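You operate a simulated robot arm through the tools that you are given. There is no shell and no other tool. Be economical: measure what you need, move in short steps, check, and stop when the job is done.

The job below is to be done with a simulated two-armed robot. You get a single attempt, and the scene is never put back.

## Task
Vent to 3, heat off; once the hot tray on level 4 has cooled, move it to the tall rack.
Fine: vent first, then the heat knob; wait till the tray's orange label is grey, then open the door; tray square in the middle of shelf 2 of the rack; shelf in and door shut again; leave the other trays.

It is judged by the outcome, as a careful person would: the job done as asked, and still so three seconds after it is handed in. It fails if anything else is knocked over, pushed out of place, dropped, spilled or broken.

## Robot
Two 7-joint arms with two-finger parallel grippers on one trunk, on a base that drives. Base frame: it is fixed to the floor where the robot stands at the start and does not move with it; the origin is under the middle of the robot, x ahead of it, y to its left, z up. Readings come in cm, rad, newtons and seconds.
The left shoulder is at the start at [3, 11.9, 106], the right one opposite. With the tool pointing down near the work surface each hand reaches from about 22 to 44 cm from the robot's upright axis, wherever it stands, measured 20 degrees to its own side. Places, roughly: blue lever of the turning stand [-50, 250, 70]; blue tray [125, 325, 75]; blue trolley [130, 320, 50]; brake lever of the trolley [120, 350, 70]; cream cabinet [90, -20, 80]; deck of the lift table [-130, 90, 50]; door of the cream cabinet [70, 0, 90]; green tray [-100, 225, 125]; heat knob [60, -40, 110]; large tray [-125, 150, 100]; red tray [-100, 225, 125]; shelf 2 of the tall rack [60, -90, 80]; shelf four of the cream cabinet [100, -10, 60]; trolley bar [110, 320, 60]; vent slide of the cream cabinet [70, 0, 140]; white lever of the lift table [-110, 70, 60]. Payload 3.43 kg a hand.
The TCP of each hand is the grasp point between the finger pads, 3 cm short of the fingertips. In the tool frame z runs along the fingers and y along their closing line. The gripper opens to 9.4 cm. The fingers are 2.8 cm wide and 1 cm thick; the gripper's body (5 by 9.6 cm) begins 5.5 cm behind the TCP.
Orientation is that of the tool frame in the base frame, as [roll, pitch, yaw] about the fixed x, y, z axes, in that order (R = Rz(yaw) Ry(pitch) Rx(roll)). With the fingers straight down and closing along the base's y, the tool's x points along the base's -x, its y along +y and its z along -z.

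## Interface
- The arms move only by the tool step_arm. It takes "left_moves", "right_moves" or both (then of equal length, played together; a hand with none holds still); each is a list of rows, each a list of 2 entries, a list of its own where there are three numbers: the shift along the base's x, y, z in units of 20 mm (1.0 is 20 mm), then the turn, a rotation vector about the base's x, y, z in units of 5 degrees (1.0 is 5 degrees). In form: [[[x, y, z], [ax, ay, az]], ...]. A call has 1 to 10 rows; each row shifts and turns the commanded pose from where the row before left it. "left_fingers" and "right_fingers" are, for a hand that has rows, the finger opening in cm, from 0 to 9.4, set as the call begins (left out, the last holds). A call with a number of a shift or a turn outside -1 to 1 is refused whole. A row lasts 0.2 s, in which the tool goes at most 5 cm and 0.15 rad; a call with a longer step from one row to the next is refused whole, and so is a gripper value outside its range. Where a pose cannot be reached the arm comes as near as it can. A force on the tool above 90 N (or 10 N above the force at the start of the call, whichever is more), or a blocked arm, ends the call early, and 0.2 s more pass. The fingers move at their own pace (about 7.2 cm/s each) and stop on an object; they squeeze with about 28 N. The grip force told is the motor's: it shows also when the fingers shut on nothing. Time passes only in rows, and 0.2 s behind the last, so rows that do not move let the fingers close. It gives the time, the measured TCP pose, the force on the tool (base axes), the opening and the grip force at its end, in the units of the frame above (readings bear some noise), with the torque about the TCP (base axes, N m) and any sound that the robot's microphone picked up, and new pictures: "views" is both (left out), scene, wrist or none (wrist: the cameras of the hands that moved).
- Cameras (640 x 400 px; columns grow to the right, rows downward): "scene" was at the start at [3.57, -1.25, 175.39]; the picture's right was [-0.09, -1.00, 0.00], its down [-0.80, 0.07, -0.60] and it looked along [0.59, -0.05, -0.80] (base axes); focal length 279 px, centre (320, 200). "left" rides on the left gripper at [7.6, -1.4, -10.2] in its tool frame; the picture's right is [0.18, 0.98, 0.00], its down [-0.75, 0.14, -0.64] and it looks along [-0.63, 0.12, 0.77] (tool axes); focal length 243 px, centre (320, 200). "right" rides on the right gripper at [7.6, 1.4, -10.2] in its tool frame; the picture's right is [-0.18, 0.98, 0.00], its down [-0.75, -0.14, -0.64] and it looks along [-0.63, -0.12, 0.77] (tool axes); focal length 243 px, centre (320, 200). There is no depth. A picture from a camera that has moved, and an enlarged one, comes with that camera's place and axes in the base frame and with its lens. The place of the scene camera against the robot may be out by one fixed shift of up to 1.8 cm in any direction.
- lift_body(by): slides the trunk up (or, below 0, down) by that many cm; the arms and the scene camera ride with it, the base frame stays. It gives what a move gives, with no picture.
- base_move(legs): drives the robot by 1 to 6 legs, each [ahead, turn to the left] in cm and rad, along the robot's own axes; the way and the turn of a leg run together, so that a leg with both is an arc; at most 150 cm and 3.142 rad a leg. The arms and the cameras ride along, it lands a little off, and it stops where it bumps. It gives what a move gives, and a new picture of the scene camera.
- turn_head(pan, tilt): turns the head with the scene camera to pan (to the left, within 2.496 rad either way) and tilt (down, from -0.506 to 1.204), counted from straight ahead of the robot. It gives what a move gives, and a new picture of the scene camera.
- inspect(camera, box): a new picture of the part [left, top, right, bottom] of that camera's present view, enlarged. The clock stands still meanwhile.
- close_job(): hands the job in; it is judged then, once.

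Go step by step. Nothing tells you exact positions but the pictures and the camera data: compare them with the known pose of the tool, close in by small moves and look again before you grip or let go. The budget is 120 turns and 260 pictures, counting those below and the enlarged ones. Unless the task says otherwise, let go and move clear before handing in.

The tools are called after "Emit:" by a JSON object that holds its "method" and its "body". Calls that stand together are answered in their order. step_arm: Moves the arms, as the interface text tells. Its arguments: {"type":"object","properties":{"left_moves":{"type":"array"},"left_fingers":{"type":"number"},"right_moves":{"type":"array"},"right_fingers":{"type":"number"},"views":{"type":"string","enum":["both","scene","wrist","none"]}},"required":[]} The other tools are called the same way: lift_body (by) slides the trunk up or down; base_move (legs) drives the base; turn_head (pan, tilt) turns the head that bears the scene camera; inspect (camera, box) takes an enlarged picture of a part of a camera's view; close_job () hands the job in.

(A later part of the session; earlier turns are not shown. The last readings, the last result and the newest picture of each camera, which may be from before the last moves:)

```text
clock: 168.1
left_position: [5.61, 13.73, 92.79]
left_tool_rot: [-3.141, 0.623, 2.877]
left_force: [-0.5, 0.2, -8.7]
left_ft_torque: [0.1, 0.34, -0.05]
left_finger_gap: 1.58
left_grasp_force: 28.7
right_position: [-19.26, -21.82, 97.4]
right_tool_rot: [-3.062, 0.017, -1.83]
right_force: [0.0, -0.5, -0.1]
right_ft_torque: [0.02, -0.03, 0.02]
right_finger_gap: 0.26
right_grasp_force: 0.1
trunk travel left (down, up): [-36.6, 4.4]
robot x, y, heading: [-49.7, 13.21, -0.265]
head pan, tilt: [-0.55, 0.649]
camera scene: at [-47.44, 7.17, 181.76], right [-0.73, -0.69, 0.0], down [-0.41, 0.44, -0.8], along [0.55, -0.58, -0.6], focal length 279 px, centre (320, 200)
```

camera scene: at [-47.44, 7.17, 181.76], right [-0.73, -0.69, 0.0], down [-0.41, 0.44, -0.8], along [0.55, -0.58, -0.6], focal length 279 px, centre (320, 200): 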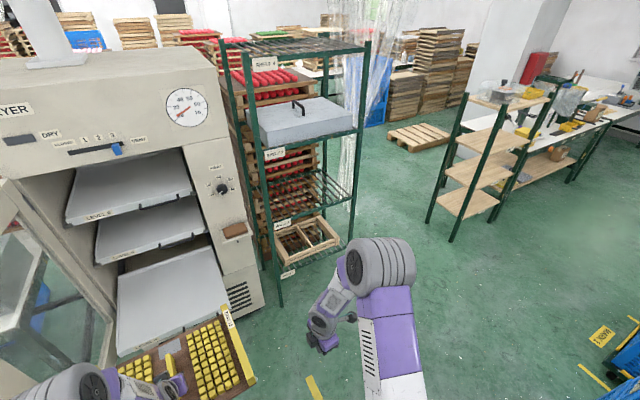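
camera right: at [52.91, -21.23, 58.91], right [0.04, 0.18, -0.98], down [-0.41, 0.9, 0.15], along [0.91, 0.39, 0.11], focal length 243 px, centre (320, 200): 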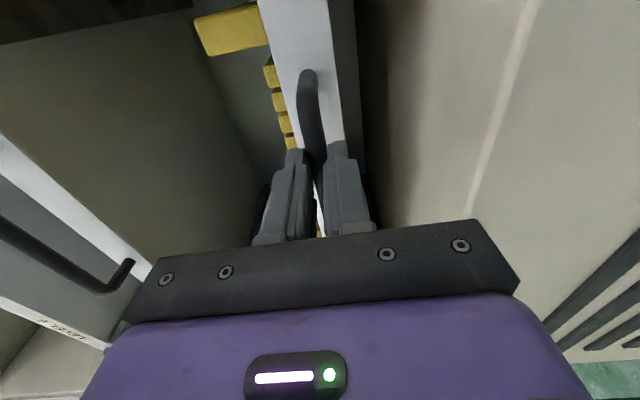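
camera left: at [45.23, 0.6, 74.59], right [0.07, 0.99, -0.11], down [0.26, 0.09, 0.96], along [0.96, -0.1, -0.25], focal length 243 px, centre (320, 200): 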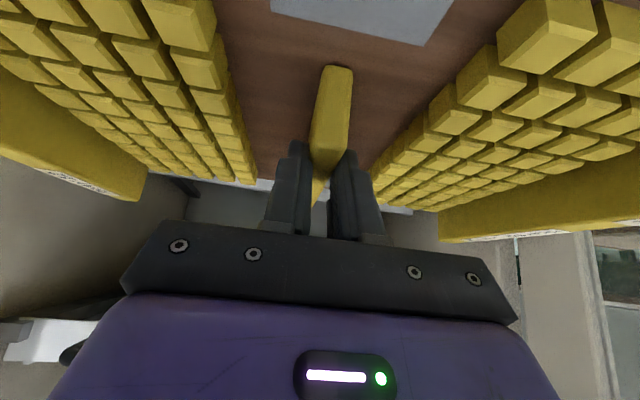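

Emit:
{"method": "step_arm", "body": {"right_moves": [[[-0.9, 0.2, 0], [0, 0, 0]], [[-0.9, 0.2, 0], [0, 0, 0]], [[-0.9, 0.2, 0], [0, 0, 0]], [[-0.9, 0.2, 0], [0, 0, 0]], [[-0.9, 0.2, 0], [0, 0, 0]]], "views": "none"}}

Emit:
{"method": "base_move", "body": {"legs": [[0, -1.571], [84, 0], [0, 1.56]]}}

Emit:
{"method": "turn_head", "body": {"pan": 0.0, "tilt": 0.65}}

```text
clock: 169.3
left_position: [5.63, 13.88, 92.68]
left_tool_rot: [-3.14, 0.622, 2.875]
left_force: [1.1, 0.4, -8.6]
left_ft_torque: [0.09, 0.35, -0.03]
left_finger_gap: 1.57
left_grasp_force: 27.8
right_position: [-28.26, -19.59, 97.19]
right_tool_rot: [-3.061, 0.017, -1.831]
right_force: [0.5, 0.0, -1.0]
right_ft_torque: [-0.02, 0.01, -0.01]
right_finger_gap: 0.27
right_grasp_force: 0.0
trunk travel left (down, up): [-36.6, 4.4]
robot x, y, heading: [-49.66, 13.21, -0.267]
head pan, tilt: [-0.55, 0.649]
```

```text
clock: 177.0
left_position: [-71.51, -112.23, 92.48]
left_tool_rot: [-3.141, 0.616, 1.281]
left_force: [-0.5, -0.4, -8.6]
left_ft_torque: [0.37, -0.09, 0.01]
left_finger_gap: 1.59
left_grasp_force: 28.2
right_position: [-104.31, -77.52, 97.13]
right_tool_rot: [-3.065, 0.018, 2.853]
right_force: [0.2, -0.1, 0.2]
right_ft_torque: [0.0, -0.04, 0.01]
right_finger_gap: 0.29
right_grasp_force: 0.0
trunk travel left (down, up): [-36.6, 4.4]
robot x, y, heading: [-70.95, -56.65, -1.864]
head pan, tilt: [-0.55, 0.649]
stopped in leg 2: the robot was blocked; the commanded pose is now the measured one
camera scene: at [-77.25, -60.73, 181.73], right [-0.67, 0.75, 0.0], down [0.45, 0.41, -0.79], along [-0.59, -0.53, -0.61], focal length 279 px, centre (320, 200)
```

scene: 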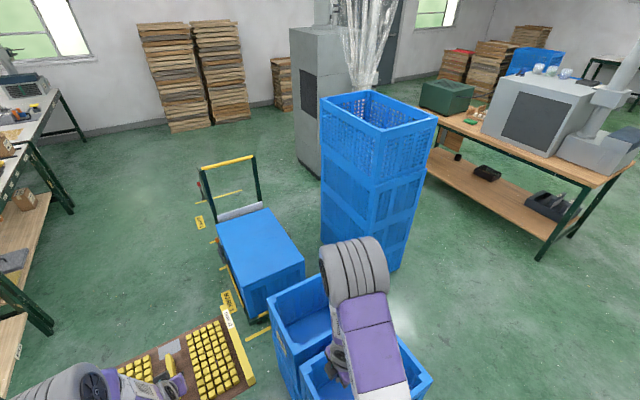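

```text
clock: 177.9
left_position: [-71.53, -112.24, 92.61]
left_tool_rot: [-3.141, 0.625, 1.281]
left_force: [0.0, -0.3, -9.6]
left_ft_torque: [0.35, -0.16, -0.02]
left_finger_gap: 1.59
left_grasp_force: 28.0
right_position: [-104.25, -77.33, 97.2]
right_tool_rot: [-3.06, 0.018, 2.854]
right_force: [-0.5, 0.9, -0.6]
right_ft_torque: [0.03, -0.01, 0.0]
right_finger_gap: 0.32
right_grasp_force: 0.0
trunk travel left (down, up): [-36.6, 4.4]
robot x, y, heading: [-70.77, -56.38, -1.863]
head pan, tilt: [0.0, 0.649]
camera scene: at [-73.18, -62.84, 181.75], right [-0.96, 0.29, 0.0], down [0.18, 0.58, -0.8], along [-0.23, -0.76, -0.61], focal length 279 px, centre (320, 200)
```

scene: 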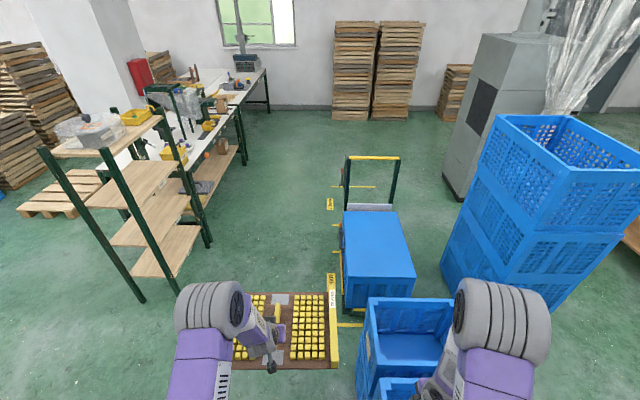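

I bumped the blue crates' corner area on that path and stopped at once. Backing away first and checking the crates are undisturbed; then I'll use a route closer to the rack.

Emit:
{"method": "base_move", "body": {"legs": [[-35, 0]]}}

Emit:
{"method": "turn_head", "body": {"pan": -0.55, "tilt": 0.65}}

```text
clock: 180.2
left_position: [-61.5, -79.17, 92.75]
left_tool_rot: [3.141, 0.624, 1.283]
left_force: [-0.2, 0.3, -8.9]
left_ft_torque: [0.34, -0.09, -0.03]
left_finger_gap: 1.59
left_grasp_force: 28.2
right_position: [-94.17, -44.32, 97.32]
right_tool_rot: [-3.061, 0.017, 2.859]
right_force: [0.4, 0.9, -0.6]
right_ft_torque: [0.0, -0.01, 0.0]
right_finger_gap: 0.28
right_grasp_force: 0.0
trunk travel left (down, up): [-36.6, 4.4]
robot x, y, heading: [-60.4, -23.7, -1.858]
head pan, tilt: [0.0, 0.649]
camera scene: at [-63.2, -29.69, 181.76], right [-0.96, 0.28, 0.0], down [0.17, 0.58, -0.8], along [-0.23, -0.76, -0.61], focal length 279 px, centre (320, 200)
```

scene: 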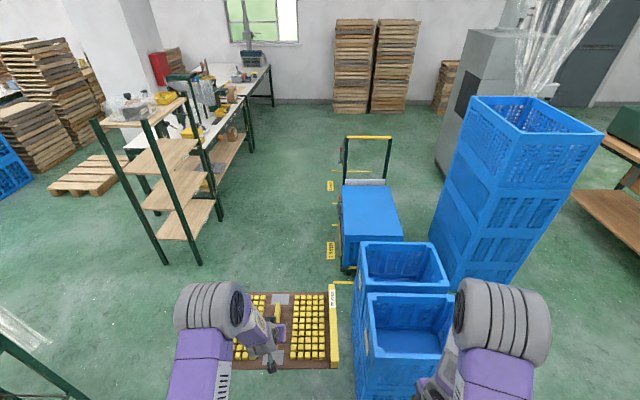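

```text
clock: 181.2
left_position: [-61.45, -79.04, 92.7]
left_tool_rot: [-3.141, 0.626, 1.284]
left_force: [-0.3, 0.4, -9.0]
left_ft_torque: [0.36, -0.09, -0.02]
left_finger_gap: 1.6
left_grasp_force: 28.1
right_position: [-94.2, -44.34, 97.26]
right_tool_rot: [-3.064, 0.016, 2.858]
right_force: [-0.6, 0.3, 1.1]
right_ft_torque: [0.02, 0.02, 0.03]
right_finger_gap: 0.27
right_grasp_force: 0.0
trunk travel left (down, up): [-36.6, 4.4]
robot x, y, heading: [-60.73, -23.62, -1.861]
head pan, tilt: [-0.55, 0.649]
camera scene: at [-67.19, -27.21, 181.76], right [-0.67, 0.74, 0.0], down [0.45, 0.41, -0.8], along [-0.59, -0.53, -0.6], focal length 279 px, centre (320, 200)
```

scene: 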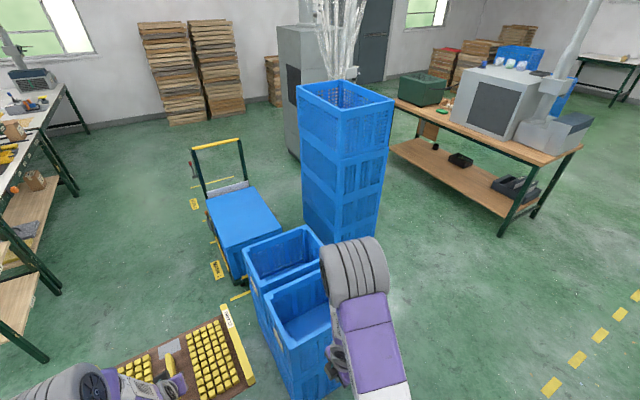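

The crates look as they were. Taking the route nearer the rack now.

Emit:
{"method": "base_move", "body": {"legs": [[0, 0.45], [25, 0]]}}

Emit:
{"method": "base_move", "body": {"legs": [[25, 0], [0, 1.135]]}}

Emit:
{"method": "turn_head", "body": {"pan": 0.0, "tilt": 0.7}}

```text
clock: 184.2
left_position: [-33.27, -97.6, 92.76]
left_tool_rot: [-3.141, 0.623, 1.738]
left_force: [-0.7, -0.9, -8.4]
left_ft_torque: [0.38, 0.05, 0.03]
left_finger_gap: 1.59
left_grasp_force: 28.2
right_position: [-77.84, -80.74, 97.34]
right_tool_rot: [-3.062, 0.017, -2.97]
right_force: [0.5, -0.1, 0.6]
right_ft_torque: [0.03, 0.01, 0.01]
right_finger_gap: 0.3
right_grasp_force: 0.0
trunk travel left (down, up): [-36.6, 4.4]
robot x, y, heading: [-56.98, -47.29, -1.407]
head pan, tilt: [-0.55, 0.649]
camera scene: at [-61.43, -53.32, 181.76], right [-0.93, 0.38, 0.0], down [0.23, 0.56, -0.8], along [-0.3, -0.74, -0.6], focal length 279 px, centre (320, 200)
```

scene: 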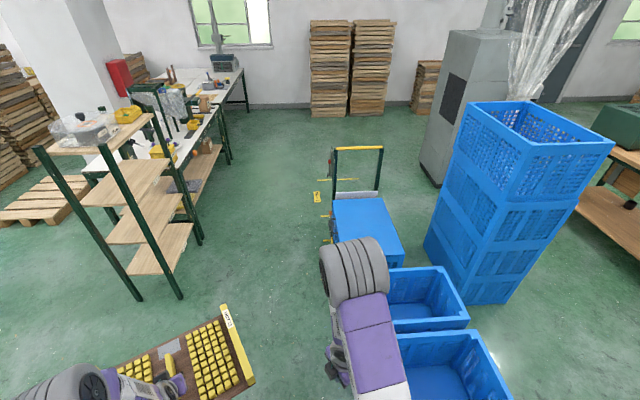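

```text
clock: 188.9
left_position: [2.57, -71.24, 92.77]
left_tool_rot: [-3.14, 0.624, 2.882]
left_force: [-0.1, -0.5, -9.5]
left_ft_torque: [0.08, 0.39, 0.02]
left_finger_gap: 1.58
left_grasp_force: 28.2
right_position: [-31.28, -104.76, 97.32]
right_tool_rot: [-3.061, 0.017, -1.829]
right_force: [0.3, 0.5, 0.7]
right_ft_torque: [0.03, 0.03, -0.04]
right_finger_gap: 0.29
right_grasp_force: 0.0
trunk travel left (down, up): [-36.6, 4.4]
robot x, y, heading: [-53.2, -71.82, -0.263]
head pan, tilt: [-0.55, 0.649]
camera scene: at [-50.48, -78.17, 181.76], right [-0.73, -0.69, 0.0], down [-0.42, 0.44, -0.8], along [0.55, -0.58, -0.6], focal length 279 px, centre (320, 200)
```

scene: 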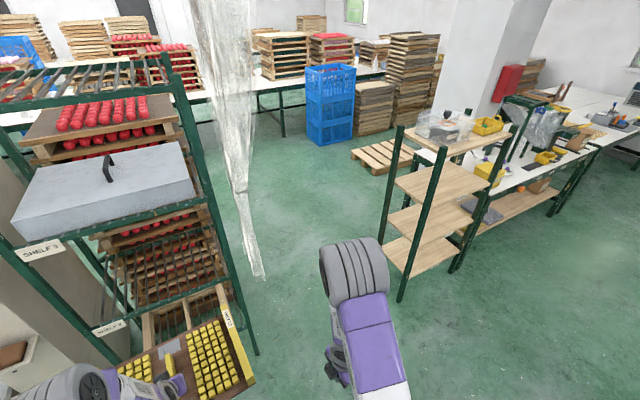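

```text
clock: 189.9
left_position: [2.62, -71.23, 92.78]
left_tool_rot: [3.141, 0.622, 2.881]
left_force: [-0.1, 0.3, -9.1]
left_ft_torque: [0.11, 0.35, -0.03]
left_finger_gap: 1.57
left_grasp_force: 27.9
right_position: [-31.22, -104.87, 97.19]
right_tool_rot: [-3.061, 0.017, -1.83]
right_force: [-0.3, 0.4, -0.1]
right_ft_torque: [0.0, 0.0, -0.01]
right_finger_gap: 0.3
right_grasp_force: 0.0
trunk travel left (down, up): [-36.6, 4.4]
robot x, y, heading: [-52.94, -71.98, -0.256]
head pan, tilt: [0.0, 0.7]
camera scene: at [-48.25, -74.11, 181.32], right [-0.26, -0.97, 0.0], down [-0.62, 0.17, -0.76], along [0.74, -0.2, -0.64], focal length 279 px, centre (320, 200)
```

scene: 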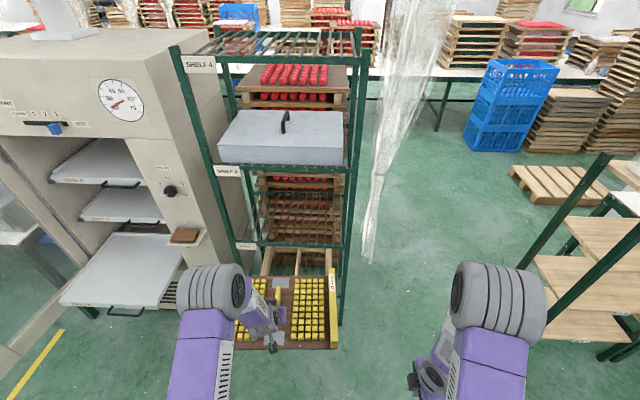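

Good view: I'm facing the rack, tray level. Zooming to locate shelf 2 precisely.

Emit:
{"method": "inspect", "body": {"camera": "scene", "box": [160, 150, 380, 350]}}

Emit:
{"method": "inspect", "body": {"camera": "scene", "box": [160, 20, 380, 200]}}

```text
2.00 times, centred on (270, 250) of scene
camera zoom: at [-48.25, -74.11, 181.32], right [-0.26, -0.97, 0.0], down [-0.62, 0.17, -0.76], along [0.74, -0.2, -0.64], focal length 557 px, centre (420, 100)
```

zoom: 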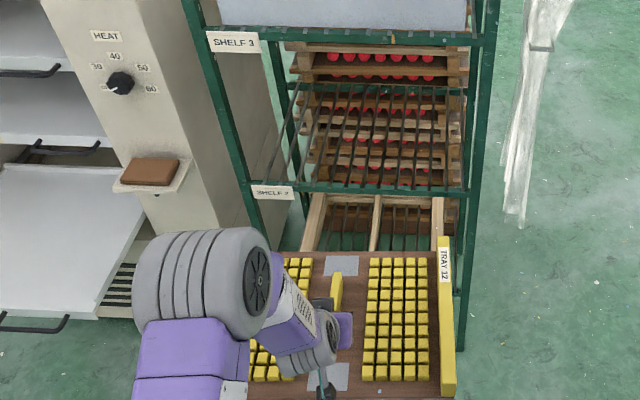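

```text
2.22 times, centred on (270, 110) of scene
camera zoom: at [-48.25, -74.11, 181.32], right [-0.26, -0.97, 0.0], down [-0.62, 0.17, -0.76], along [0.74, -0.2, -0.64], focal length 619 px, centre (431, 400)
```

zoom: 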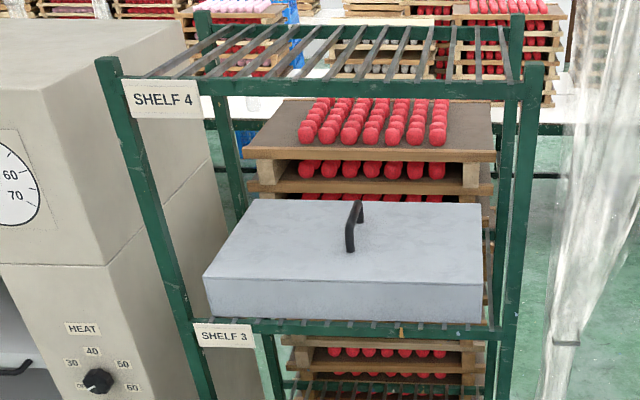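

The rack shelf 2 is at about z=80, center [61, -87], yaw −0.276. My left elbow is too high to pass under shelf 3, so I'll lower the trunk and raise the hand relative to the shoulder to bring the elbow down.

Emit:
{"method": "lift_body", "body": {"by": -18}}

Emit:
{"method": "step_arm", "body": {"left_moves": [[[0, 0, 0.8], [0, 0, 0]], [[0, 0, 0.8], [0, 0, 0]], [[0, 0, 0.8], [0, 0, 0]], [[0, 0, 0.8], [0, 0, 0]], [[0, 0, 0.8], [0, 0, -0.18]], [[0, 0, 0.8], [0, 0, 0]], [[0, 0, 0.8], [0, 0, 0]], [[0, 0, 0.8], [0, 0, 0]]], "views": "scene"}}

```text
clock: 191.9
left_position: [2.55, -71.37, 74.76]
left_tool_rot: [3.141, 0.623, 2.882]
left_force: [0.4, -0.1, -8.9]
left_ft_torque: [0.1, 0.36, 0.0]
left_finger_gap: 1.64
left_grasp_force: 28.4
right_position: [-31.31, -105.06, 79.11]
right_tool_rot: [-3.062, 0.018, -1.829]
right_force: [1.2, -1.0, 0.1]
right_ft_torque: [0.0, -0.01, 0.05]
right_finger_gap: 0.29
right_grasp_force: 0.1
trunk travel left (down, up): [-18.6, 22.4]
robot x, y, heading: [-52.94, -71.86, -0.263]
head pan, tilt: [0.0, 0.7]
```

```text
clock: 193.7
left_position: [2.49, -71.28, 87.56]
left_tool_rot: [-3.139, 0.623, 2.867]
left_force: [-0.3, 0.2, -8.9]
left_ft_torque: [0.11, 0.36, 0.02]
left_finger_gap: 1.61
left_grasp_force: 28.4
right_position: [-31.21, -104.95, 79.28]
right_tool_rot: [-3.061, 0.018, -1.829]
right_force: [-0.5, -0.3, 1.0]
right_ft_torque: [-0.03, 0.01, -0.05]
right_finger_gap: 0.31
right_grasp_force: 0.0
trunk travel left (down, up): [-18.6, 22.4]
robot x, y, heading: [-52.86, -72.08, -0.265]
head pan, tilt: [0.0, 0.7]
camera scene: at [-48.3, -74.1, 163.32], right [-0.26, -0.97, 0.0], down [-0.62, 0.17, -0.76], along [0.74, -0.2, -0.64], focal length 279 px, centre (320, 200)
```

scene: 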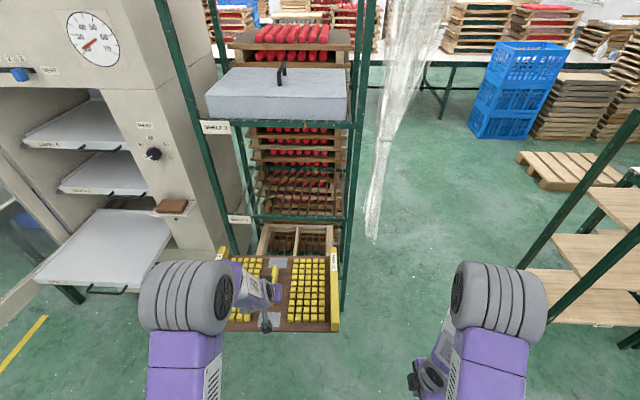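

Emit:
{"method": "lift_body", "body": {"by": -12}}

Emit:
{"method": "step_arm", "body": {"left_moves": [[[0, 0, 0.8], [0, 0, 0]], [[0, 0, 0.8], [0, 0, 0]], [[0, 0, 0.8], [0, 0, 0]], [[0, 0, 0.8], [0, 0, 0]], [[0, 0, 0.8], [0, 0, 0]], [[0, 0, 0.8], [0, 0, 0]], [[0, 0, 0.8], [0, 0, 0]], [[0, 0, 0.8], [0, 0, 0]]], "views": "scene"}}

```text
clock: 195.2
left_position: [2.49, -71.23, 75.56]
left_tool_rot: [-3.141, 0.623, 2.866]
left_force: [0.3, 0.7, -8.7]
left_ft_torque: [0.12, 0.35, -0.04]
left_finger_gap: 1.59
left_grasp_force: 27.8
right_position: [-31.35, -104.88, 67.26]
right_tool_rot: [-3.06, 0.016, -1.83]
right_force: [-0.1, -0.1, 0.6]
right_ft_torque: [-0.03, 0.0, 0.01]
right_finger_gap: 0.31
right_grasp_force: 0.0
trunk travel left (down, up): [-6.6, 34.4]
robot x, y, heading: [-53.1, -71.92, -0.264]
head pan, tilt: [0.0, 0.7]
```

```text
clock: 197.0
left_position: [2.55, -71.29, 88.6]
left_tool_rot: [-3.141, 0.624, 2.865]
left_force: [-0.1, 0.5, -9.1]
left_ft_torque: [0.06, 0.35, -0.01]
left_finger_gap: 1.58
left_grasp_force: 27.9
right_position: [-31.37, -104.98, 67.19]
right_tool_rot: [-3.061, 0.017, -1.829]
right_force: [0.5, 0.0, -0.5]
right_ft_torque: [0.01, 0.01, 0.01]
right_finger_gap: 0.31
right_grasp_force: 0.1
trunk travel left (down, up): [-6.6, 34.4]
robot x, y, heading: [-52.83, -72.08, -0.264]
head pan, tilt: [0.0, 0.7]
camera scene: at [-48.29, -74.1, 151.32], right [-0.26, -0.97, 0.0], down [-0.62, 0.17, -0.76], along [0.74, -0.2, -0.64], focal length 279 px, centre (320, 200)
```

scene: 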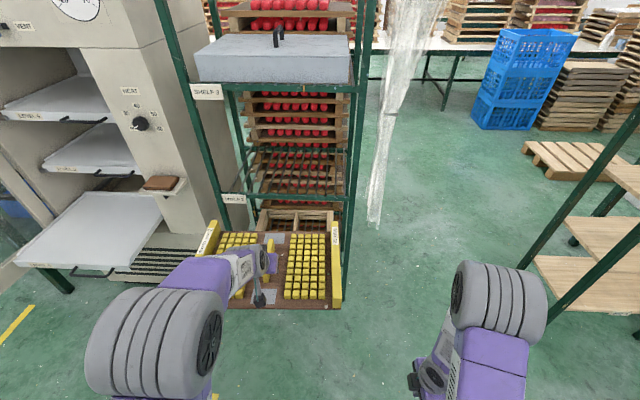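

The elbow is now low and back. The target is straight ahead about 60.7 cm with negligible sideways error. Raising 3 cm and driving in, pausing before the rack.

Emit:
{"method": "step_arm", "body": {"left_moves": [[[0, 0, 0.7], [0, 0, 0]], [[0, 0, 0.7], [0, 0, 0]]], "views": "none"}}

Emit:
{"method": "base_move", "body": {"legs": [[26, 0]]}}

Emit:
{"method": "inspect", "body": {"camera": "scene", "box": [150, 100, 390, 320]}}

Emit:
{"method": "step_arm", "body": {"left_moves": [[[0, 0, 0], [0, 0, 0]]], "views": "wrist"}}

```text
clock: 197.6
left_position: [2.57, -71.4, 91.18]
left_tool_rot: [-3.141, 0.624, 2.865]
left_force: [-0.9, 0.7, -8.7]
left_ft_torque: [0.09, 0.37, -0.01]
left_finger_gap: 1.6
left_grasp_force: 28.3
right_position: [-31.36, -104.87, 67.22]
right_tool_rot: [-3.063, 0.018, -1.829]
right_force: [-0.2, -0.3, -0.1]
right_ft_torque: [0.01, -0.02, -0.02]
right_finger_gap: 0.3
right_grasp_force: 0.0
trunk travel left (down, up): [-6.6, 34.4]
robot x, y, heading: [-52.77, -71.96, -0.265]
head pan, tilt: [0.0, 0.7]
```

```text
clock: 199.5
left_position: [28.1, -78.28, 91.11]
left_tool_rot: [3.14, 0.622, 2.863]
left_force: [0.2, 0.5, -9.0]
left_ft_torque: [0.1, 0.35, -0.04]
left_finger_gap: 1.59
left_grasp_force: 28.0
right_position: [-5.81, -111.82, 67.2]
right_tool_rot: [-3.062, 0.018, -1.829]
right_force: [0.4, -0.8, -0.2]
right_ft_torque: [0.01, 0.03, -0.02]
right_finger_gap: 0.28
right_grasp_force: 0.0
trunk travel left (down, up): [-6.6, 34.4]
robot x, y, heading: [-27.66, -78.65, -0.266]
head pan, tilt: [0.0, 0.7]
camera scene: at [-22.68, -81.05, 151.32], right [-0.26, -0.96, 0.0], down [-0.62, 0.17, -0.76], along [0.74, -0.2, -0.65], focal length 279 px, centre (320, 200)
```

scene: 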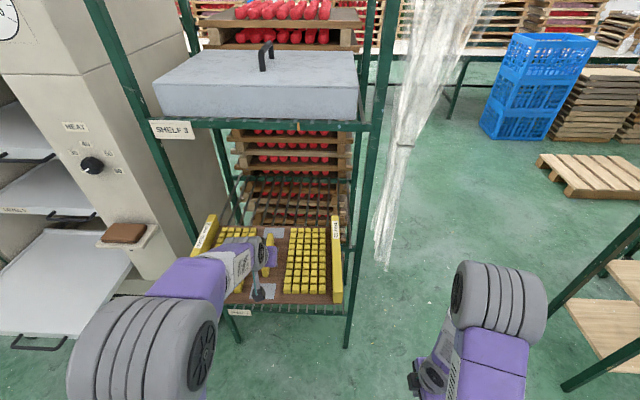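

```text
1.82 times, centred on (270, 210) of scene
camera zoom: at [-22.68, -81.05, 151.32], right [-0.26, -0.96, 0.0], down [-0.62, 0.17, -0.76], along [0.74, -0.2, -0.65], focal length 507 px, centre (411, 182)
```

zoom: 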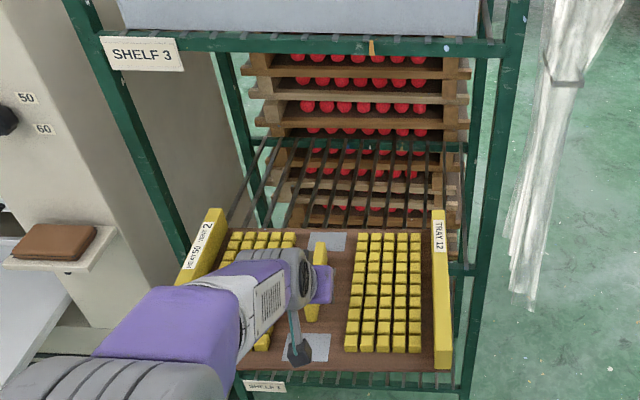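

```text
clock: 199.9
left_position: [27.86, -78.27, 91.01]
left_tool_rot: [-3.141, 0.62, 2.863]
left_force: [-0.3, 0.3, -8.5]
left_ft_torque: [0.13, 0.35, -0.01]
left_finger_gap: 1.6
left_grasp_force: 28.5
right_position: [-5.74, -111.89, 67.13]
right_tool_rot: [-3.062, 0.019, -1.83]
right_force: [0.8, 0.0, -0.2]
right_ft_torque: [-0.01, 0.01, 0.0]
right_finger_gap: 0.34
right_grasp_force: 0.0
trunk travel left (down, up): [-6.6, 34.4]
robot x, y, heading: [-27.33, -79.27, -0.267]
head pan, tilt: [0.0, 0.7]
camera left: at [15.82, -76.33, 94.94], right [0.13, 0.99, -0.11], down [0.27, 0.07, 0.96], along [0.95, -0.15, -0.26], focal length 243 px, centre (320, 200)
```

left: 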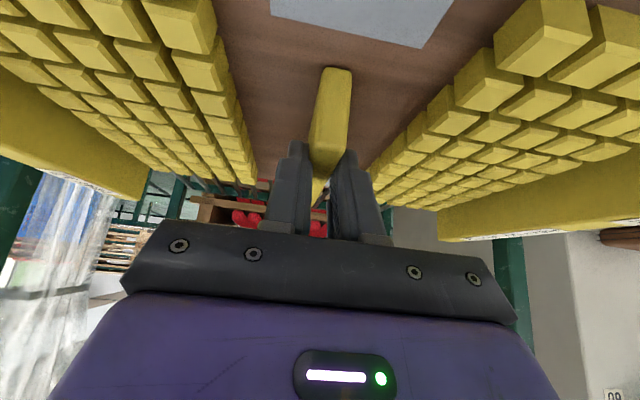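

Tray is centred between the posts. Driving in gradually, a bit higher for clearance.

Emit:
{"method": "step_arm", "body": {"left_moves": [[[0, 0, 0.7], [0, 0, 0]]], "views": "none"}}

Emit:
{"method": "base_move", "body": {"legs": [[12, 0]]}}

Emit:
{"method": "inspect", "body": {"camera": "scene", "box": [100, 100, 400, 360]}}

```text
clock: 200.3
left_position: [28.02, -78.34, 92.59]
left_tool_rot: [-3.14, 0.622, 2.864]
left_force: [-1.1, -0.3, -8.1]
left_ft_torque: [0.12, 0.36, 0.02]
left_finger_gap: 1.62
left_grasp_force: 27.9
right_position: [-5.67, -111.86, 67.26]
right_tool_rot: [-3.062, 0.018, -1.831]
right_force: [-0.3, 0.3, 0.3]
right_ft_torque: [-0.04, 0.01, 0.03]
right_finger_gap: 0.31
right_grasp_force: 0.1
trunk travel left (down, up): [-6.6, 34.4]
robot x, y, heading: [-27.47, -79.26, -0.263]
head pan, tilt: [0.0, 0.7]
```

```text
clock: 201.5
left_position: [39.5, -81.63, 92.47]
left_tool_rot: [3.141, 0.621, 2.864]
left_force: [0.7, 0.0, -9.2]
left_ft_torque: [0.07, 0.36, 0.0]
left_finger_gap: 1.6
left_grasp_force: 28.0
right_position: [5.51, -115.03, 67.27]
right_tool_rot: [-3.062, 0.017, -1.832]
right_force: [0.8, 0.6, 0.5]
right_ft_torque: [-0.01, 0.02, -0.02]
right_finger_gap: 0.3
right_grasp_force: 0.2
trunk travel left (down, up): [-6.6, 34.4]
robot x, y, heading: [-15.81, -82.4, -0.265]
head pan, tilt: [0.0, 0.7]
camera scene: at [-11.24, -84.19, 151.31], right [-0.26, -0.96, 0.0], down [-0.62, 0.17, -0.76], along [0.74, -0.2, -0.65], focal length 279 px, centre (320, 200)
```

scene: 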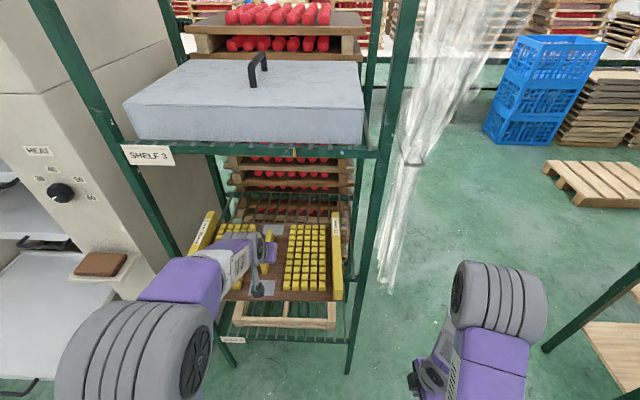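

```text
1.54 times, centred on (250, 230) of scene
camera zoom: at [-11.24, -84.19, 151.31], right [-0.26, -0.96, 0.0], down [-0.62, 0.17, -0.76], along [0.74, -0.2, -0.65], focal length 429 px, centre (428, 154)
```

zoom: 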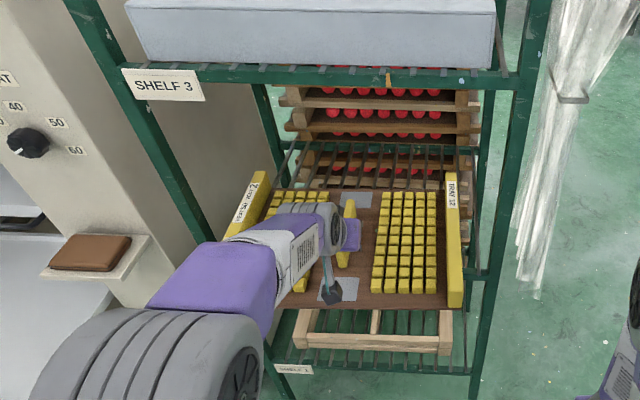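

Emit:
{"method": "base_move", "body": {"legs": [[12, 0]]}}

Emit:
{"method": "inspect", "body": {"camera": "scene", "box": [60, 100, 400, 390]}}

```text
clock: 202.8
left_position: [50.79, -84.38, 92.53]
left_tool_rot: [3.141, 0.619, 2.865]
left_force: [0.6, -0.5, -8.8]
left_ft_torque: [0.1, 0.36, 0.03]
left_finger_gap: 1.56
left_grasp_force: 28.4
right_position: [16.81, -118.13, 67.17]
right_tool_rot: [-3.062, 0.016, -1.831]
right_force: [0.1, 0.3, -0.5]
right_ft_torque: [-0.02, 0.04, -0.01]
right_finger_gap: 0.29
right_grasp_force: 0.0
trunk travel left (down, up): [-6.6, 34.4]
robot x, y, heading: [-4.72, -85.03, -0.263]
head pan, tilt: [0.0, 0.7]
camera scene: at [0.01, -87.25, 151.31], right [-0.26, -0.96, 0.0], down [-0.62, 0.17, -0.76], along [0.74, -0.2, -0.65], focal length 279 px, centre (320, 200)
```

scene: 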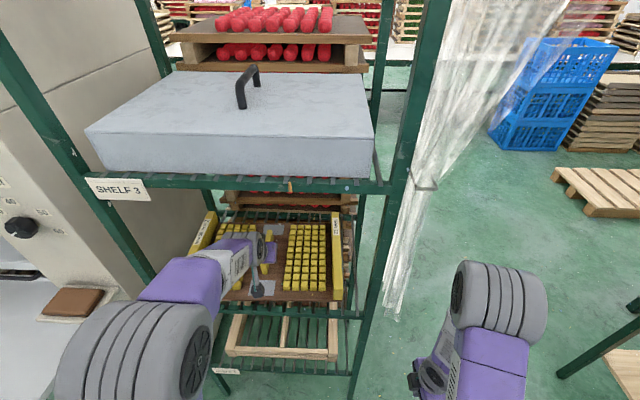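

```text
1.38 times, centred on (230, 245) of scene
camera zoom: at [0.01, -87.25, 151.31], right [-0.26, -0.96, 0.0], down [-0.62, 0.17, -0.76], along [0.74, -0.2, -0.65], focal length 384 px, centre (444, 138)
```

zoom: 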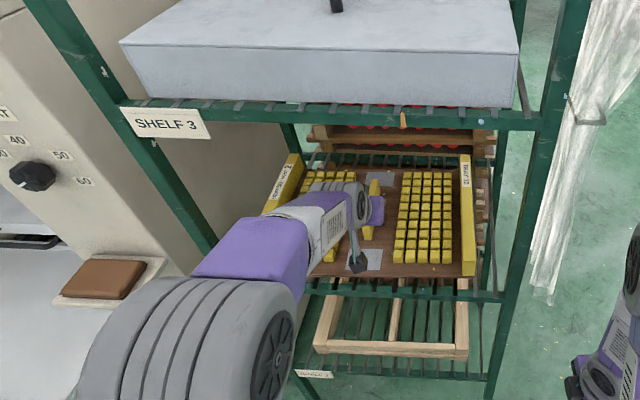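

Emit:
{"method": "base_move", "body": {"legs": [[9, 0]]}}

Emit:
{"method": "inspect", "body": {"camera": "scene", "box": [150, 170, 410, 350]}}

```text
clock: 203.9
left_position: [59.5, -86.79, 92.44]
left_tool_rot: [-3.141, 0.621, 2.866]
left_force: [0.1, 0.2, -8.8]
left_ft_torque: [0.08, 0.35, -0.02]
left_finger_gap: 1.62
left_grasp_force: 28.1
right_position: [25.61, -120.37, 67.12]
right_tool_rot: [-3.063, 0.018, -1.829]
right_force: [0.9, 0.0, 0.7]
right_ft_torque: [0.03, 0.03, 0.01]
right_finger_gap: 0.3
right_grasp_force: 0.0
trunk travel left (down, up): [-6.6, 34.4]
robot x, y, heading: [4.0, -87.84, -0.261]
head pan, tilt: [0.0, 0.7]
camera scene: at [8.75, -89.61, 151.31], right [-0.26, -0.97, 0.0], down [-0.62, 0.17, -0.76], along [0.74, -0.2, -0.65], focal length 279 px, centre (320, 200)
```

scene: 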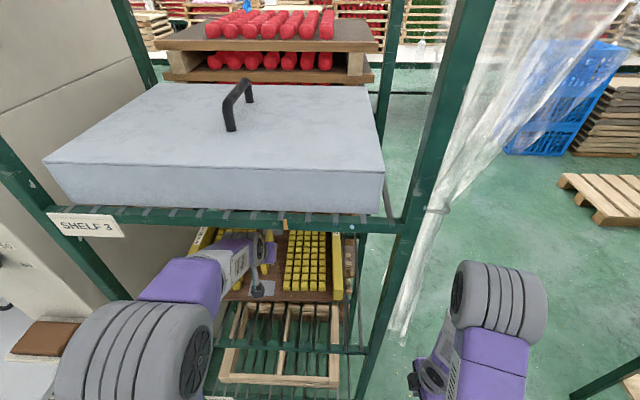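

```text
2.22 times, centred on (280, 260) of scene
camera zoom: at [8.75, -89.61, 151.31], right [-0.26, -0.97, 0.0], down [-0.62, 0.17, -0.76], along [0.74, -0.2, -0.65], focal length 619 px, centre (409, 67)
```

zoom: 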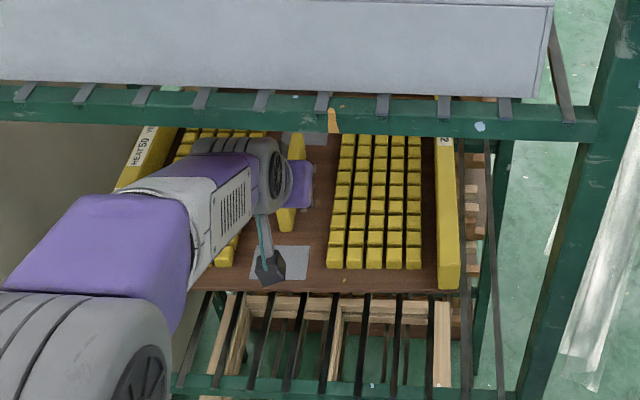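

Nearly there. The rack rails run at about −0.315 rad while the tray is at −0.276, so I'll turn it −2.3° and nudge it ~1 cm to the middle, then lower in small steps.

Emit:
{"method": "step_arm", "body": {"left_moves": [[[0.22, 0.17, 0], [0, 0, -0.23]], [[0.22, 0.17, 0], [0, 0, -0.23]], [[0, 0, -0.5], [0, 0, 0]], [[0, 0, -0.5], [0, 0, 0]], [[0, 0, -0.5], [0, 0, 0]]], "views": "none"}}

Emit:
{"method": "inspect", "body": {"camera": "scene", "box": [180, 220, 400, 370]}}

```text
clock: 205.1
left_position: [60.27, -86.06, 89.33]
left_tool_rot: [-3.14, 0.62, 2.827]
left_force: [-0.4, 0.3, -8.5]
left_ft_torque: [0.12, 0.36, -0.01]
left_finger_gap: 1.59
left_grasp_force: 28.2
right_position: [25.69, -120.37, 67.22]
right_tool_rot: [-3.061, 0.018, -1.83]
right_force: [0.1, -0.1, -0.1]
right_ft_torque: [0.01, 0.0, -0.04]
right_finger_gap: 0.29
right_grasp_force: 0.0
trunk travel left (down, up): [-6.6, 34.4]
robot x, y, heading: [3.68, -87.89, -0.266]
head pan, tilt: [0.0, 0.7]
```

```text
2.67 times, centred on (290, 295) of scene
camera zoom: at [8.64, -89.57, 151.32], right [-0.26, -0.97, 0.0], down [-0.62, 0.17, -0.76], along [0.74, -0.2, -0.64], focal length 743 px, centre (400, -53)
```

zoom: 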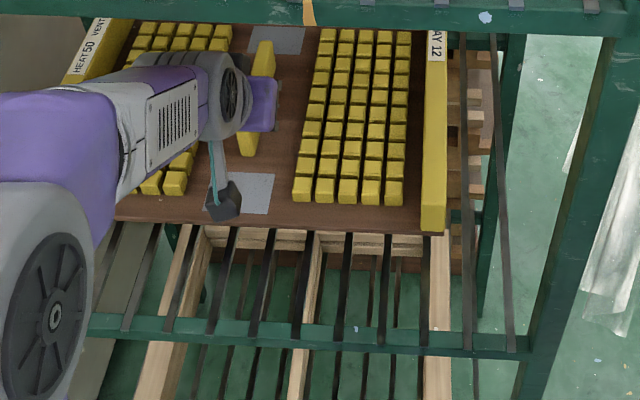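

Emit:
{"method": "step_arm", "body": {"left_moves": [[[0, 0, -0.2], [0, 0, -0.13]], [[0, 0, -0.2], [0, 0, 0]], [[0, 0, -0.2], [0, 0, 0]]], "views": "none"}}

Emit:
{"method": "inspect", "body": {"camera": "scene", "box": [180, 220, 400, 370]}}

```text
clock: 205.9
left_position: [60.37, -86.14, 88.28]
left_tool_rot: [-3.141, 0.619, 2.813]
left_force: [-0.9, 0.1, -8.4]
left_ft_torque: [0.15, 0.32, -0.01]
left_finger_gap: 1.59
left_grasp_force: 28.1
right_position: [25.55, -120.38, 67.17]
right_tool_rot: [-3.061, 0.018, -1.83]
right_force: [-0.5, 0.6, -0.1]
right_ft_torque: [0.01, 0.02, 0.03]
right_finger_gap: 0.28
right_grasp_force: 0.0
trunk travel left (down, up): [-6.6, 34.4]
robot x, y, heading: [4.06, -87.76, -0.265]
head pan, tilt: [0.0, 0.7]
```

```text
2.67 times, centred on (290, 295) of scene
camera zoom: at [8.63, -89.56, 151.32], right [-0.26, -0.97, 0.0], down [-0.62, 0.17, -0.76], along [0.74, -0.2, -0.64], focal length 743 px, centre (400, -53)
```

zoom: 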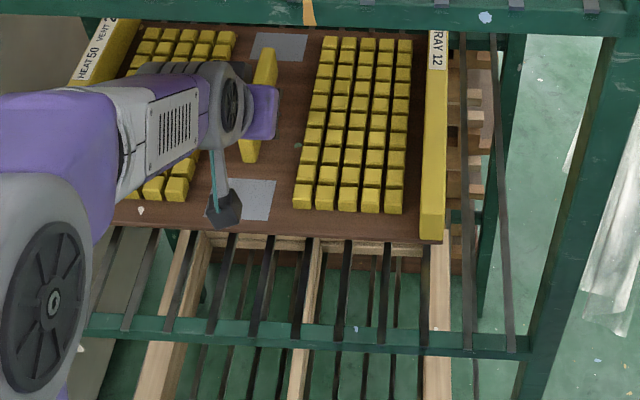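

Emit:
{"method": "step_arm", "body": {"left_moves": [[[0, 0, -0.2], [0, 0, 0]], [[0, 0, -0.2], [0, 0, 0]]], "views": "none"}}

Emit:
{"method": "step_arm", "body": {"left_moves": [[[0, 0, -0.2], [0, 0, 0]], [[0, 0, -0.2], [0, 0, 0]]], "views": "none"}}

```text
clock: 206.5
left_position: [60.24, -86.04, 87.51]
left_tool_rot: [-3.141, 0.619, 2.814]
left_force: [0.6, -0.3, -8.4]
left_ft_torque: [0.14, 0.35, 0.01]
left_finger_gap: 1.57
left_grasp_force: 27.9
right_position: [25.59, -120.3, 67.2]
right_tool_rot: [-3.062, 0.018, -1.83]
right_force: [0.0, -0.1, 0.8]
right_ft_torque: [0.0, 0.04, 0.0]
right_finger_gap: 0.28
right_grasp_force: 0.1
trunk travel left (down, up): [-6.6, 34.4]
robot x, y, heading: [3.96, -87.15, -0.263]
head pan, tilt: [0.0, 0.7]
```

```text
clock: 207.1
left_position: [60.45, -86.07, 86.72]
left_tool_rot: [-3.141, 0.621, 2.812]
left_force: [-0.1, -0.4, -9.5]
left_ft_torque: [0.11, 0.34, 0.0]
left_finger_gap: 1.6
left_grasp_force: 28.3
right_position: [25.6, -120.41, 67.29]
right_tool_rot: [-3.062, 0.019, -1.829]
right_force: [0.0, -0.3, 0.2]
right_ft_torque: [0.05, 0.01, -0.02]
right_finger_gap: 0.29
right_grasp_force: 0.1
trunk travel left (down, up): [-6.6, 34.4]
robot x, y, heading: [4.01, -87.63, -0.266]
head pan, tilt: [0.0, 0.7]
```

Emit:
{"method": "step_arm", "body": {"left_moves": [[[0, 0, -0.2], [0, 0, 0]], [[0, 0, -0.15], [0, 0, 0]]], "views": "none"}}

Emit:
{"method": "step_arm", "body": {"left_moves": [[[0, 0, -0.2], [0, 0, 0]], [[0, 0, -0.15], [0, 0, 0]]], "views": "none"}}

Emit:
{"method": "inspect", "body": {"camera": "scene", "box": [180, 220, 400, 370]}}

```text
clock: 207.7
left_position: [60.26, -86.08, 86.54]
left_tool_rot: [-3.141, 0.633, 2.813]
left_force: [-3.7, 6.8, 23.5]
left_ft_torque: [0.21, 0.13, 0.0]
left_finger_gap: 1.62
left_grasp_force: 27.9
right_position: [25.44, -120.27, 67.36]
right_tool_rot: [-3.061, 0.018, -1.827]
right_force: [0.6, 0.2, -0.4]
right_ft_torque: [0.0, 0.0, 0.04]
right_finger_gap: 0.33
right_grasp_force: 0.1
trunk travel left (down, up): [-6.6, 34.4]
robot x, y, heading: [4.03, -87.55, -0.266]
head pan, tilt: [0.0, 0.7]
```

```text
clock: 208.3
left_position: [60.31, -86.15, 86.46]
left_tool_rot: [-3.137, 0.648, 2.817]
left_force: [-12.2, 12.5, 69.7]
left_ft_torque: [0.61, 0.85, -0.22]
left_finger_gap: 1.62
left_grasp_force: 27.8
right_position: [25.28, -120.37, 67.44]
right_tool_rot: [-3.054, 0.019, -1.83]
right_force: [-1.0, -0.3, -0.3]
right_ft_torque: [-0.02, 0.01, 0.02]
right_finger_gap: 0.32
right_grasp_force: 0.0
trunk travel left (down, up): [-6.6, 34.4]
robot x, y, heading: [4.36, -87.45, -0.266]
head pan, tilt: [0.0, 0.7]
```

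```text
2.67 times, centred on (290, 295) of scene
camera zoom: at [7.7, -89.42, 151.41], right [-0.26, -0.97, 0.0], down [-0.62, 0.17, -0.77], along [0.74, -0.2, -0.64], focal length 743 px, centre (400, -53)
```

zoom: 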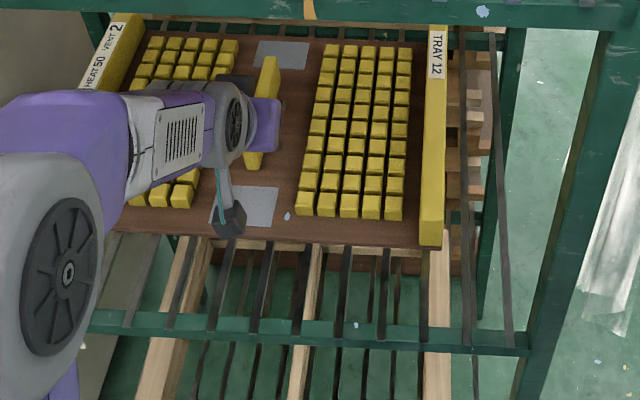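

The tray is down. It looks too deep — I'll relieve the pressure and zoom to measure front and back margins.

Emit:
{"method": "step_arm", "body": {"left_moves": [[[0, 0, 0.3], [0, 0, 0]], [[0, 0, 0.2], [0, 0, 0]]], "views": "none"}}

Emit:
{"method": "inspect", "body": {"camera": "scene", "box": [200, 220, 380, 270]}}

Emit:
{"method": "inspect", "body": {"camera": "scene", "box": [180, 270, 400, 370]}}

```text
clock: 208.9
left_position: [60.5, -86.09, 86.52]
left_tool_rot: [-3.141, 0.625, 2.815]
left_force: [5.2, 3.9, 18.2]
left_ft_torque: [-0.12, -0.58, 0.12]
left_finger_gap: 1.62
left_grasp_force: 27.9
right_position: [25.53, -120.42, 67.18]
right_tool_rot: [-3.058, 0.018, -1.827]
right_force: [-0.2, -0.6, -0.1]
right_ft_torque: [0.0, -0.02, 0.0]
right_finger_gap: 0.32
right_grasp_force: 0.0
trunk travel left (down, up): [-6.6, 34.4]
robot x, y, heading: [4.03, -87.89, -0.262]
head pan, tilt: [0.0, 0.7]
```

```text
3.56 times, centred on (290, 245) of scene
camera zoom: at [8.43, -89.55, 151.3], right [-0.26, -0.97, 0.0], down [-0.62, 0.17, -0.77], along [0.74, -0.2, -0.64], focal length 991 px, centre (427, 40)
```

zoom: 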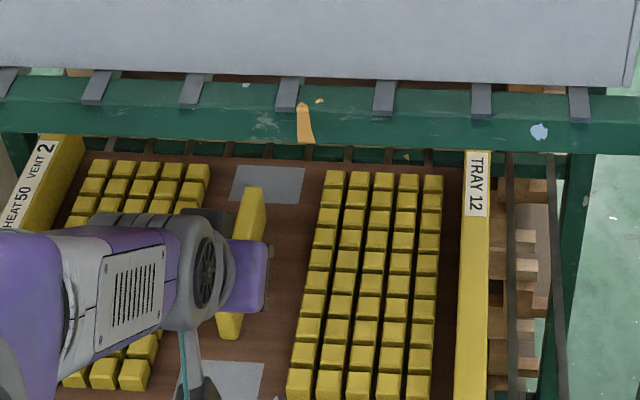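

```text
2.91 times, centred on (290, 320) of scene
camera zoom: at [8.43, -89.55, 151.3], right [-0.26, -0.97, 0.0], down [-0.62, 0.17, -0.77], along [0.74, -0.2, -0.64], focal length 811 px, centre (407, -149)
```

zoom: 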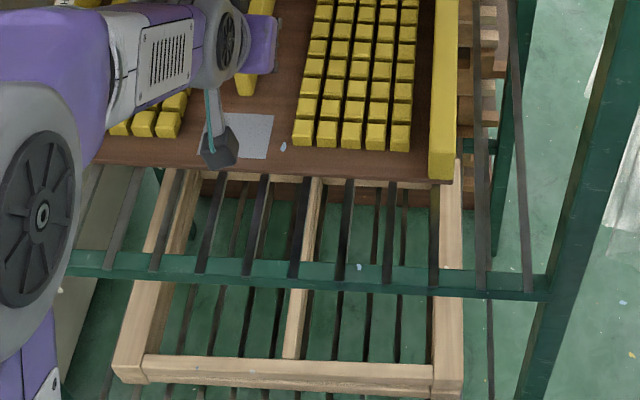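

Front margin ≈7.6 cm, back ≈2 cm, sides about equal. I'll lift 1.5 cm, bring the tray 2.8 cm forward, and set it down again gently.

Emit:
{"method": "step_arm", "body": {"left_moves": [[[0, 0, 0.5], [0, 0, 0]], [[0, 0, 0.5], [0, 0, 0]], [[-0.67, 0.22, 0], [0, 0, 0]], [[-0.66, 0.22, 0], [0, 0, 0]], [[0, 0, -0.3], [0, 0, 0]]], "views": "none"}}

Emit:
{"method": "step_arm", "body": {"left_moves": [[[0, 0, -0.2], [0, 0, 0]], [[0, 0, 0], [0, 0, 0]]], "views": "none"}}

```text
clock: 210.1
left_position: [57.62, -85.19, 87.64]
left_tool_rot: [-3.14, 0.62, 2.815]
left_force: [0.5, -0.1, -9.7]
left_ft_torque: [0.12, 0.34, 0.01]
left_finger_gap: 1.59
left_grasp_force: 28.0
right_position: [25.51, -120.3, 67.19]
right_tool_rot: [-3.061, 0.017, -1.828]
right_force: [0.8, 0.4, 0.4]
right_ft_torque: [0.02, 0.0, -0.02]
right_finger_gap: 0.29
right_grasp_force: 0.1
trunk travel left (down, up): [-6.6, 34.4]
robot x, y, heading: [4.57, -87.32, -0.264]
head pan, tilt: [0.0, 0.7]
```

```text
clock: 210.7
left_position: [57.6, -85.16, 87.33]
left_tool_rot: [-3.141, 0.621, 2.816]
left_force: [0.3, -0.8, -9.1]
left_ft_torque: [0.1, 0.32, 0.03]
left_finger_gap: 1.58
left_grasp_force: 28.0
right_position: [25.57, -120.36, 67.13]
right_tool_rot: [-3.06, 0.018, -1.829]
right_force: [0.1, -0.4, -0.4]
right_ft_torque: [-0.04, 0.01, -0.02]
right_finger_gap: 0.3
right_grasp_force: 0.1
trunk travel left (down, up): [-6.6, 34.4]
robot x, y, heading: [4.34, -87.44, -0.265]
head pan, tilt: [0.0, 0.7]
```

Emit:
{"method": "step_arm", "body": {"left_moves": [[[0, 0, -0.3], [0, 0, 0]], [[0, 0, -0.12], [0, 0, 0]], [[0, 0, 0], [0, 0, 0]]], "views": "none"}}

Emit:
{"method": "inspect", "body": {"camera": "scene", "box": [180, 220, 400, 370]}}

```text
clock: 211.5
left_position: [57.64, -85.34, 86.49]
left_tool_rot: [-3.139, 0.621, 2.813]
left_force: [1.3, -0.3, -3.1]
left_ft_torque: [0.18, 0.76, 0.1]
left_finger_gap: 1.58
left_grasp_force: 28.0
right_position: [25.56, -120.45, 67.26]
right_tool_rot: [-3.062, 0.018, -1.828]
right_force: [0.1, -0.3, 0.0]
right_ft_torque: [0.01, -0.01, 0.0]
right_finger_gap: 0.35
right_grasp_force: 0.0
trunk travel left (down, up): [-6.6, 34.4]
robot x, y, heading: [4.1, -87.64, -0.265]
head pan, tilt: [0.0, 0.7]
```

```text
2.67 times, centred on (290, 295) of scene
camera zoom: at [8.57, -89.58, 151.33], right [-0.26, -0.97, 0.0], down [-0.62, 0.17, -0.76], along [0.74, -0.2, -0.64], focal length 743 px, centre (400, -53)
```

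zoom: 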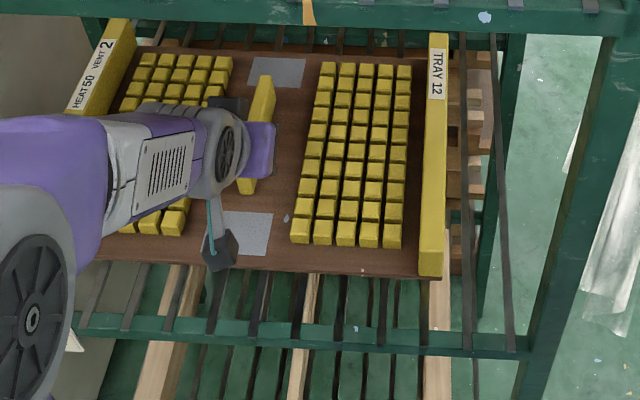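

Margins are now even front and back, and the tray is parallel to the rail. Releasing and withdrawing along the tool axis.

Emit:
{"method": "step_arm", "body": {"left_moves": [[[0, 0, -0.06], [0, 0, 0]], [[0, 0, 0], [0, 0, 0]]], "views": "none"}}

Emit:
{"method": "step_arm", "body": {"left_moves": [[[0, 0, 0], [0, 0, 0]], [[0, 0, 0], [0, 0, 0]], [[-0.2, 0.06, 0.3], [0, 0, 0]], [[-0.3, 0.1, 0.5], [0, 0, 0]], [[-0.3, 0.1, 0.5], [0, 0, 0]], [[-0.4, 0.12, 0.4], [0, 0, 0]]], "left_fingers": 4.4, "views": "both"}}

```text
clock: 212.1
left_position: [57.55, -85.28, 86.46]
left_tool_rot: [-3.139, 0.626, 2.814]
left_force: [0.5, -3.6, 6.5]
left_ft_torque: [0.18, 0.73, 0.1]
left_finger_gap: 1.56
left_grasp_force: 27.8
right_position: [25.65, -120.39, 67.23]
right_tool_rot: [-3.061, 0.017, -1.829]
right_force: [0.0, -0.6, -0.2]
right_ft_torque: [-0.02, -0.02, 0.0]
right_finger_gap: 0.31
right_grasp_force: 0.1
trunk travel left (down, up): [-6.6, 34.4]
robot x, y, heading: [4.34, -87.75, -0.26]
head pan, tilt: [0.0, 0.7]
```

```text
clock: 213.5
left_position: [55.19, -84.42, 89.81]
left_tool_rot: [3.141, 0.621, 2.814]
left_force: [0.9, -0.4, 0.6]
left_ft_torque: [-0.03, -0.03, 0.02]
left_finger_gap: 4.4
left_grasp_force: 0.0
right_position: [25.57, -120.33, 67.23]
right_tool_rot: [-3.062, 0.018, -1.828]
right_force: [-0.1, 0.3, -1.2]
right_ft_torque: [0.01, -0.04, 0.02]
right_finger_gap: 0.29
right_grasp_force: 0.1
trunk travel left (down, up): [-6.6, 34.4]
robot x, y, heading: [4.11, -87.53, -0.266]
head pan, tilt: [0.0, 0.7]
camera scene: at [8.5, -89.56, 151.33], right [-0.26, -0.97, 0.0], down [-0.62, 0.17, -0.77], along [0.74, -0.2, -0.64], focal length 279 px, centre (320, 200)
camera left: at [43.07, -81.84, 93.75], right [0.18, 0.98, -0.11], down [0.27, 0.06, 0.96], along [0.95, -0.2, -0.26], focal length 243 px, centre (320, 200)
```

scene: 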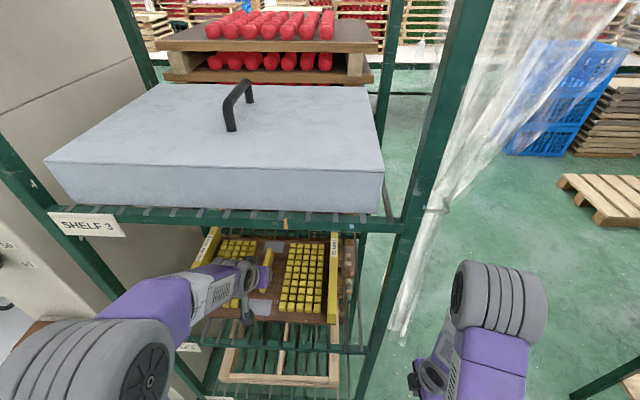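
left: 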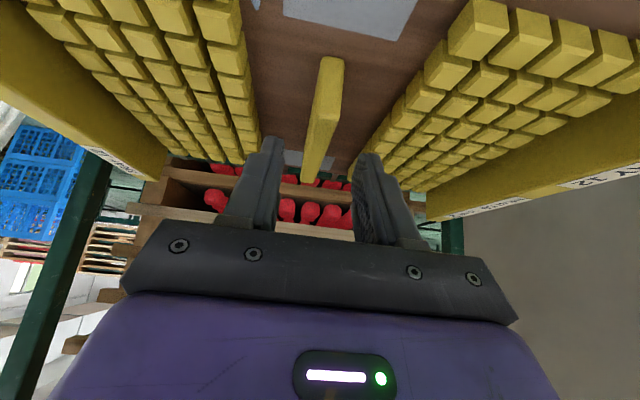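

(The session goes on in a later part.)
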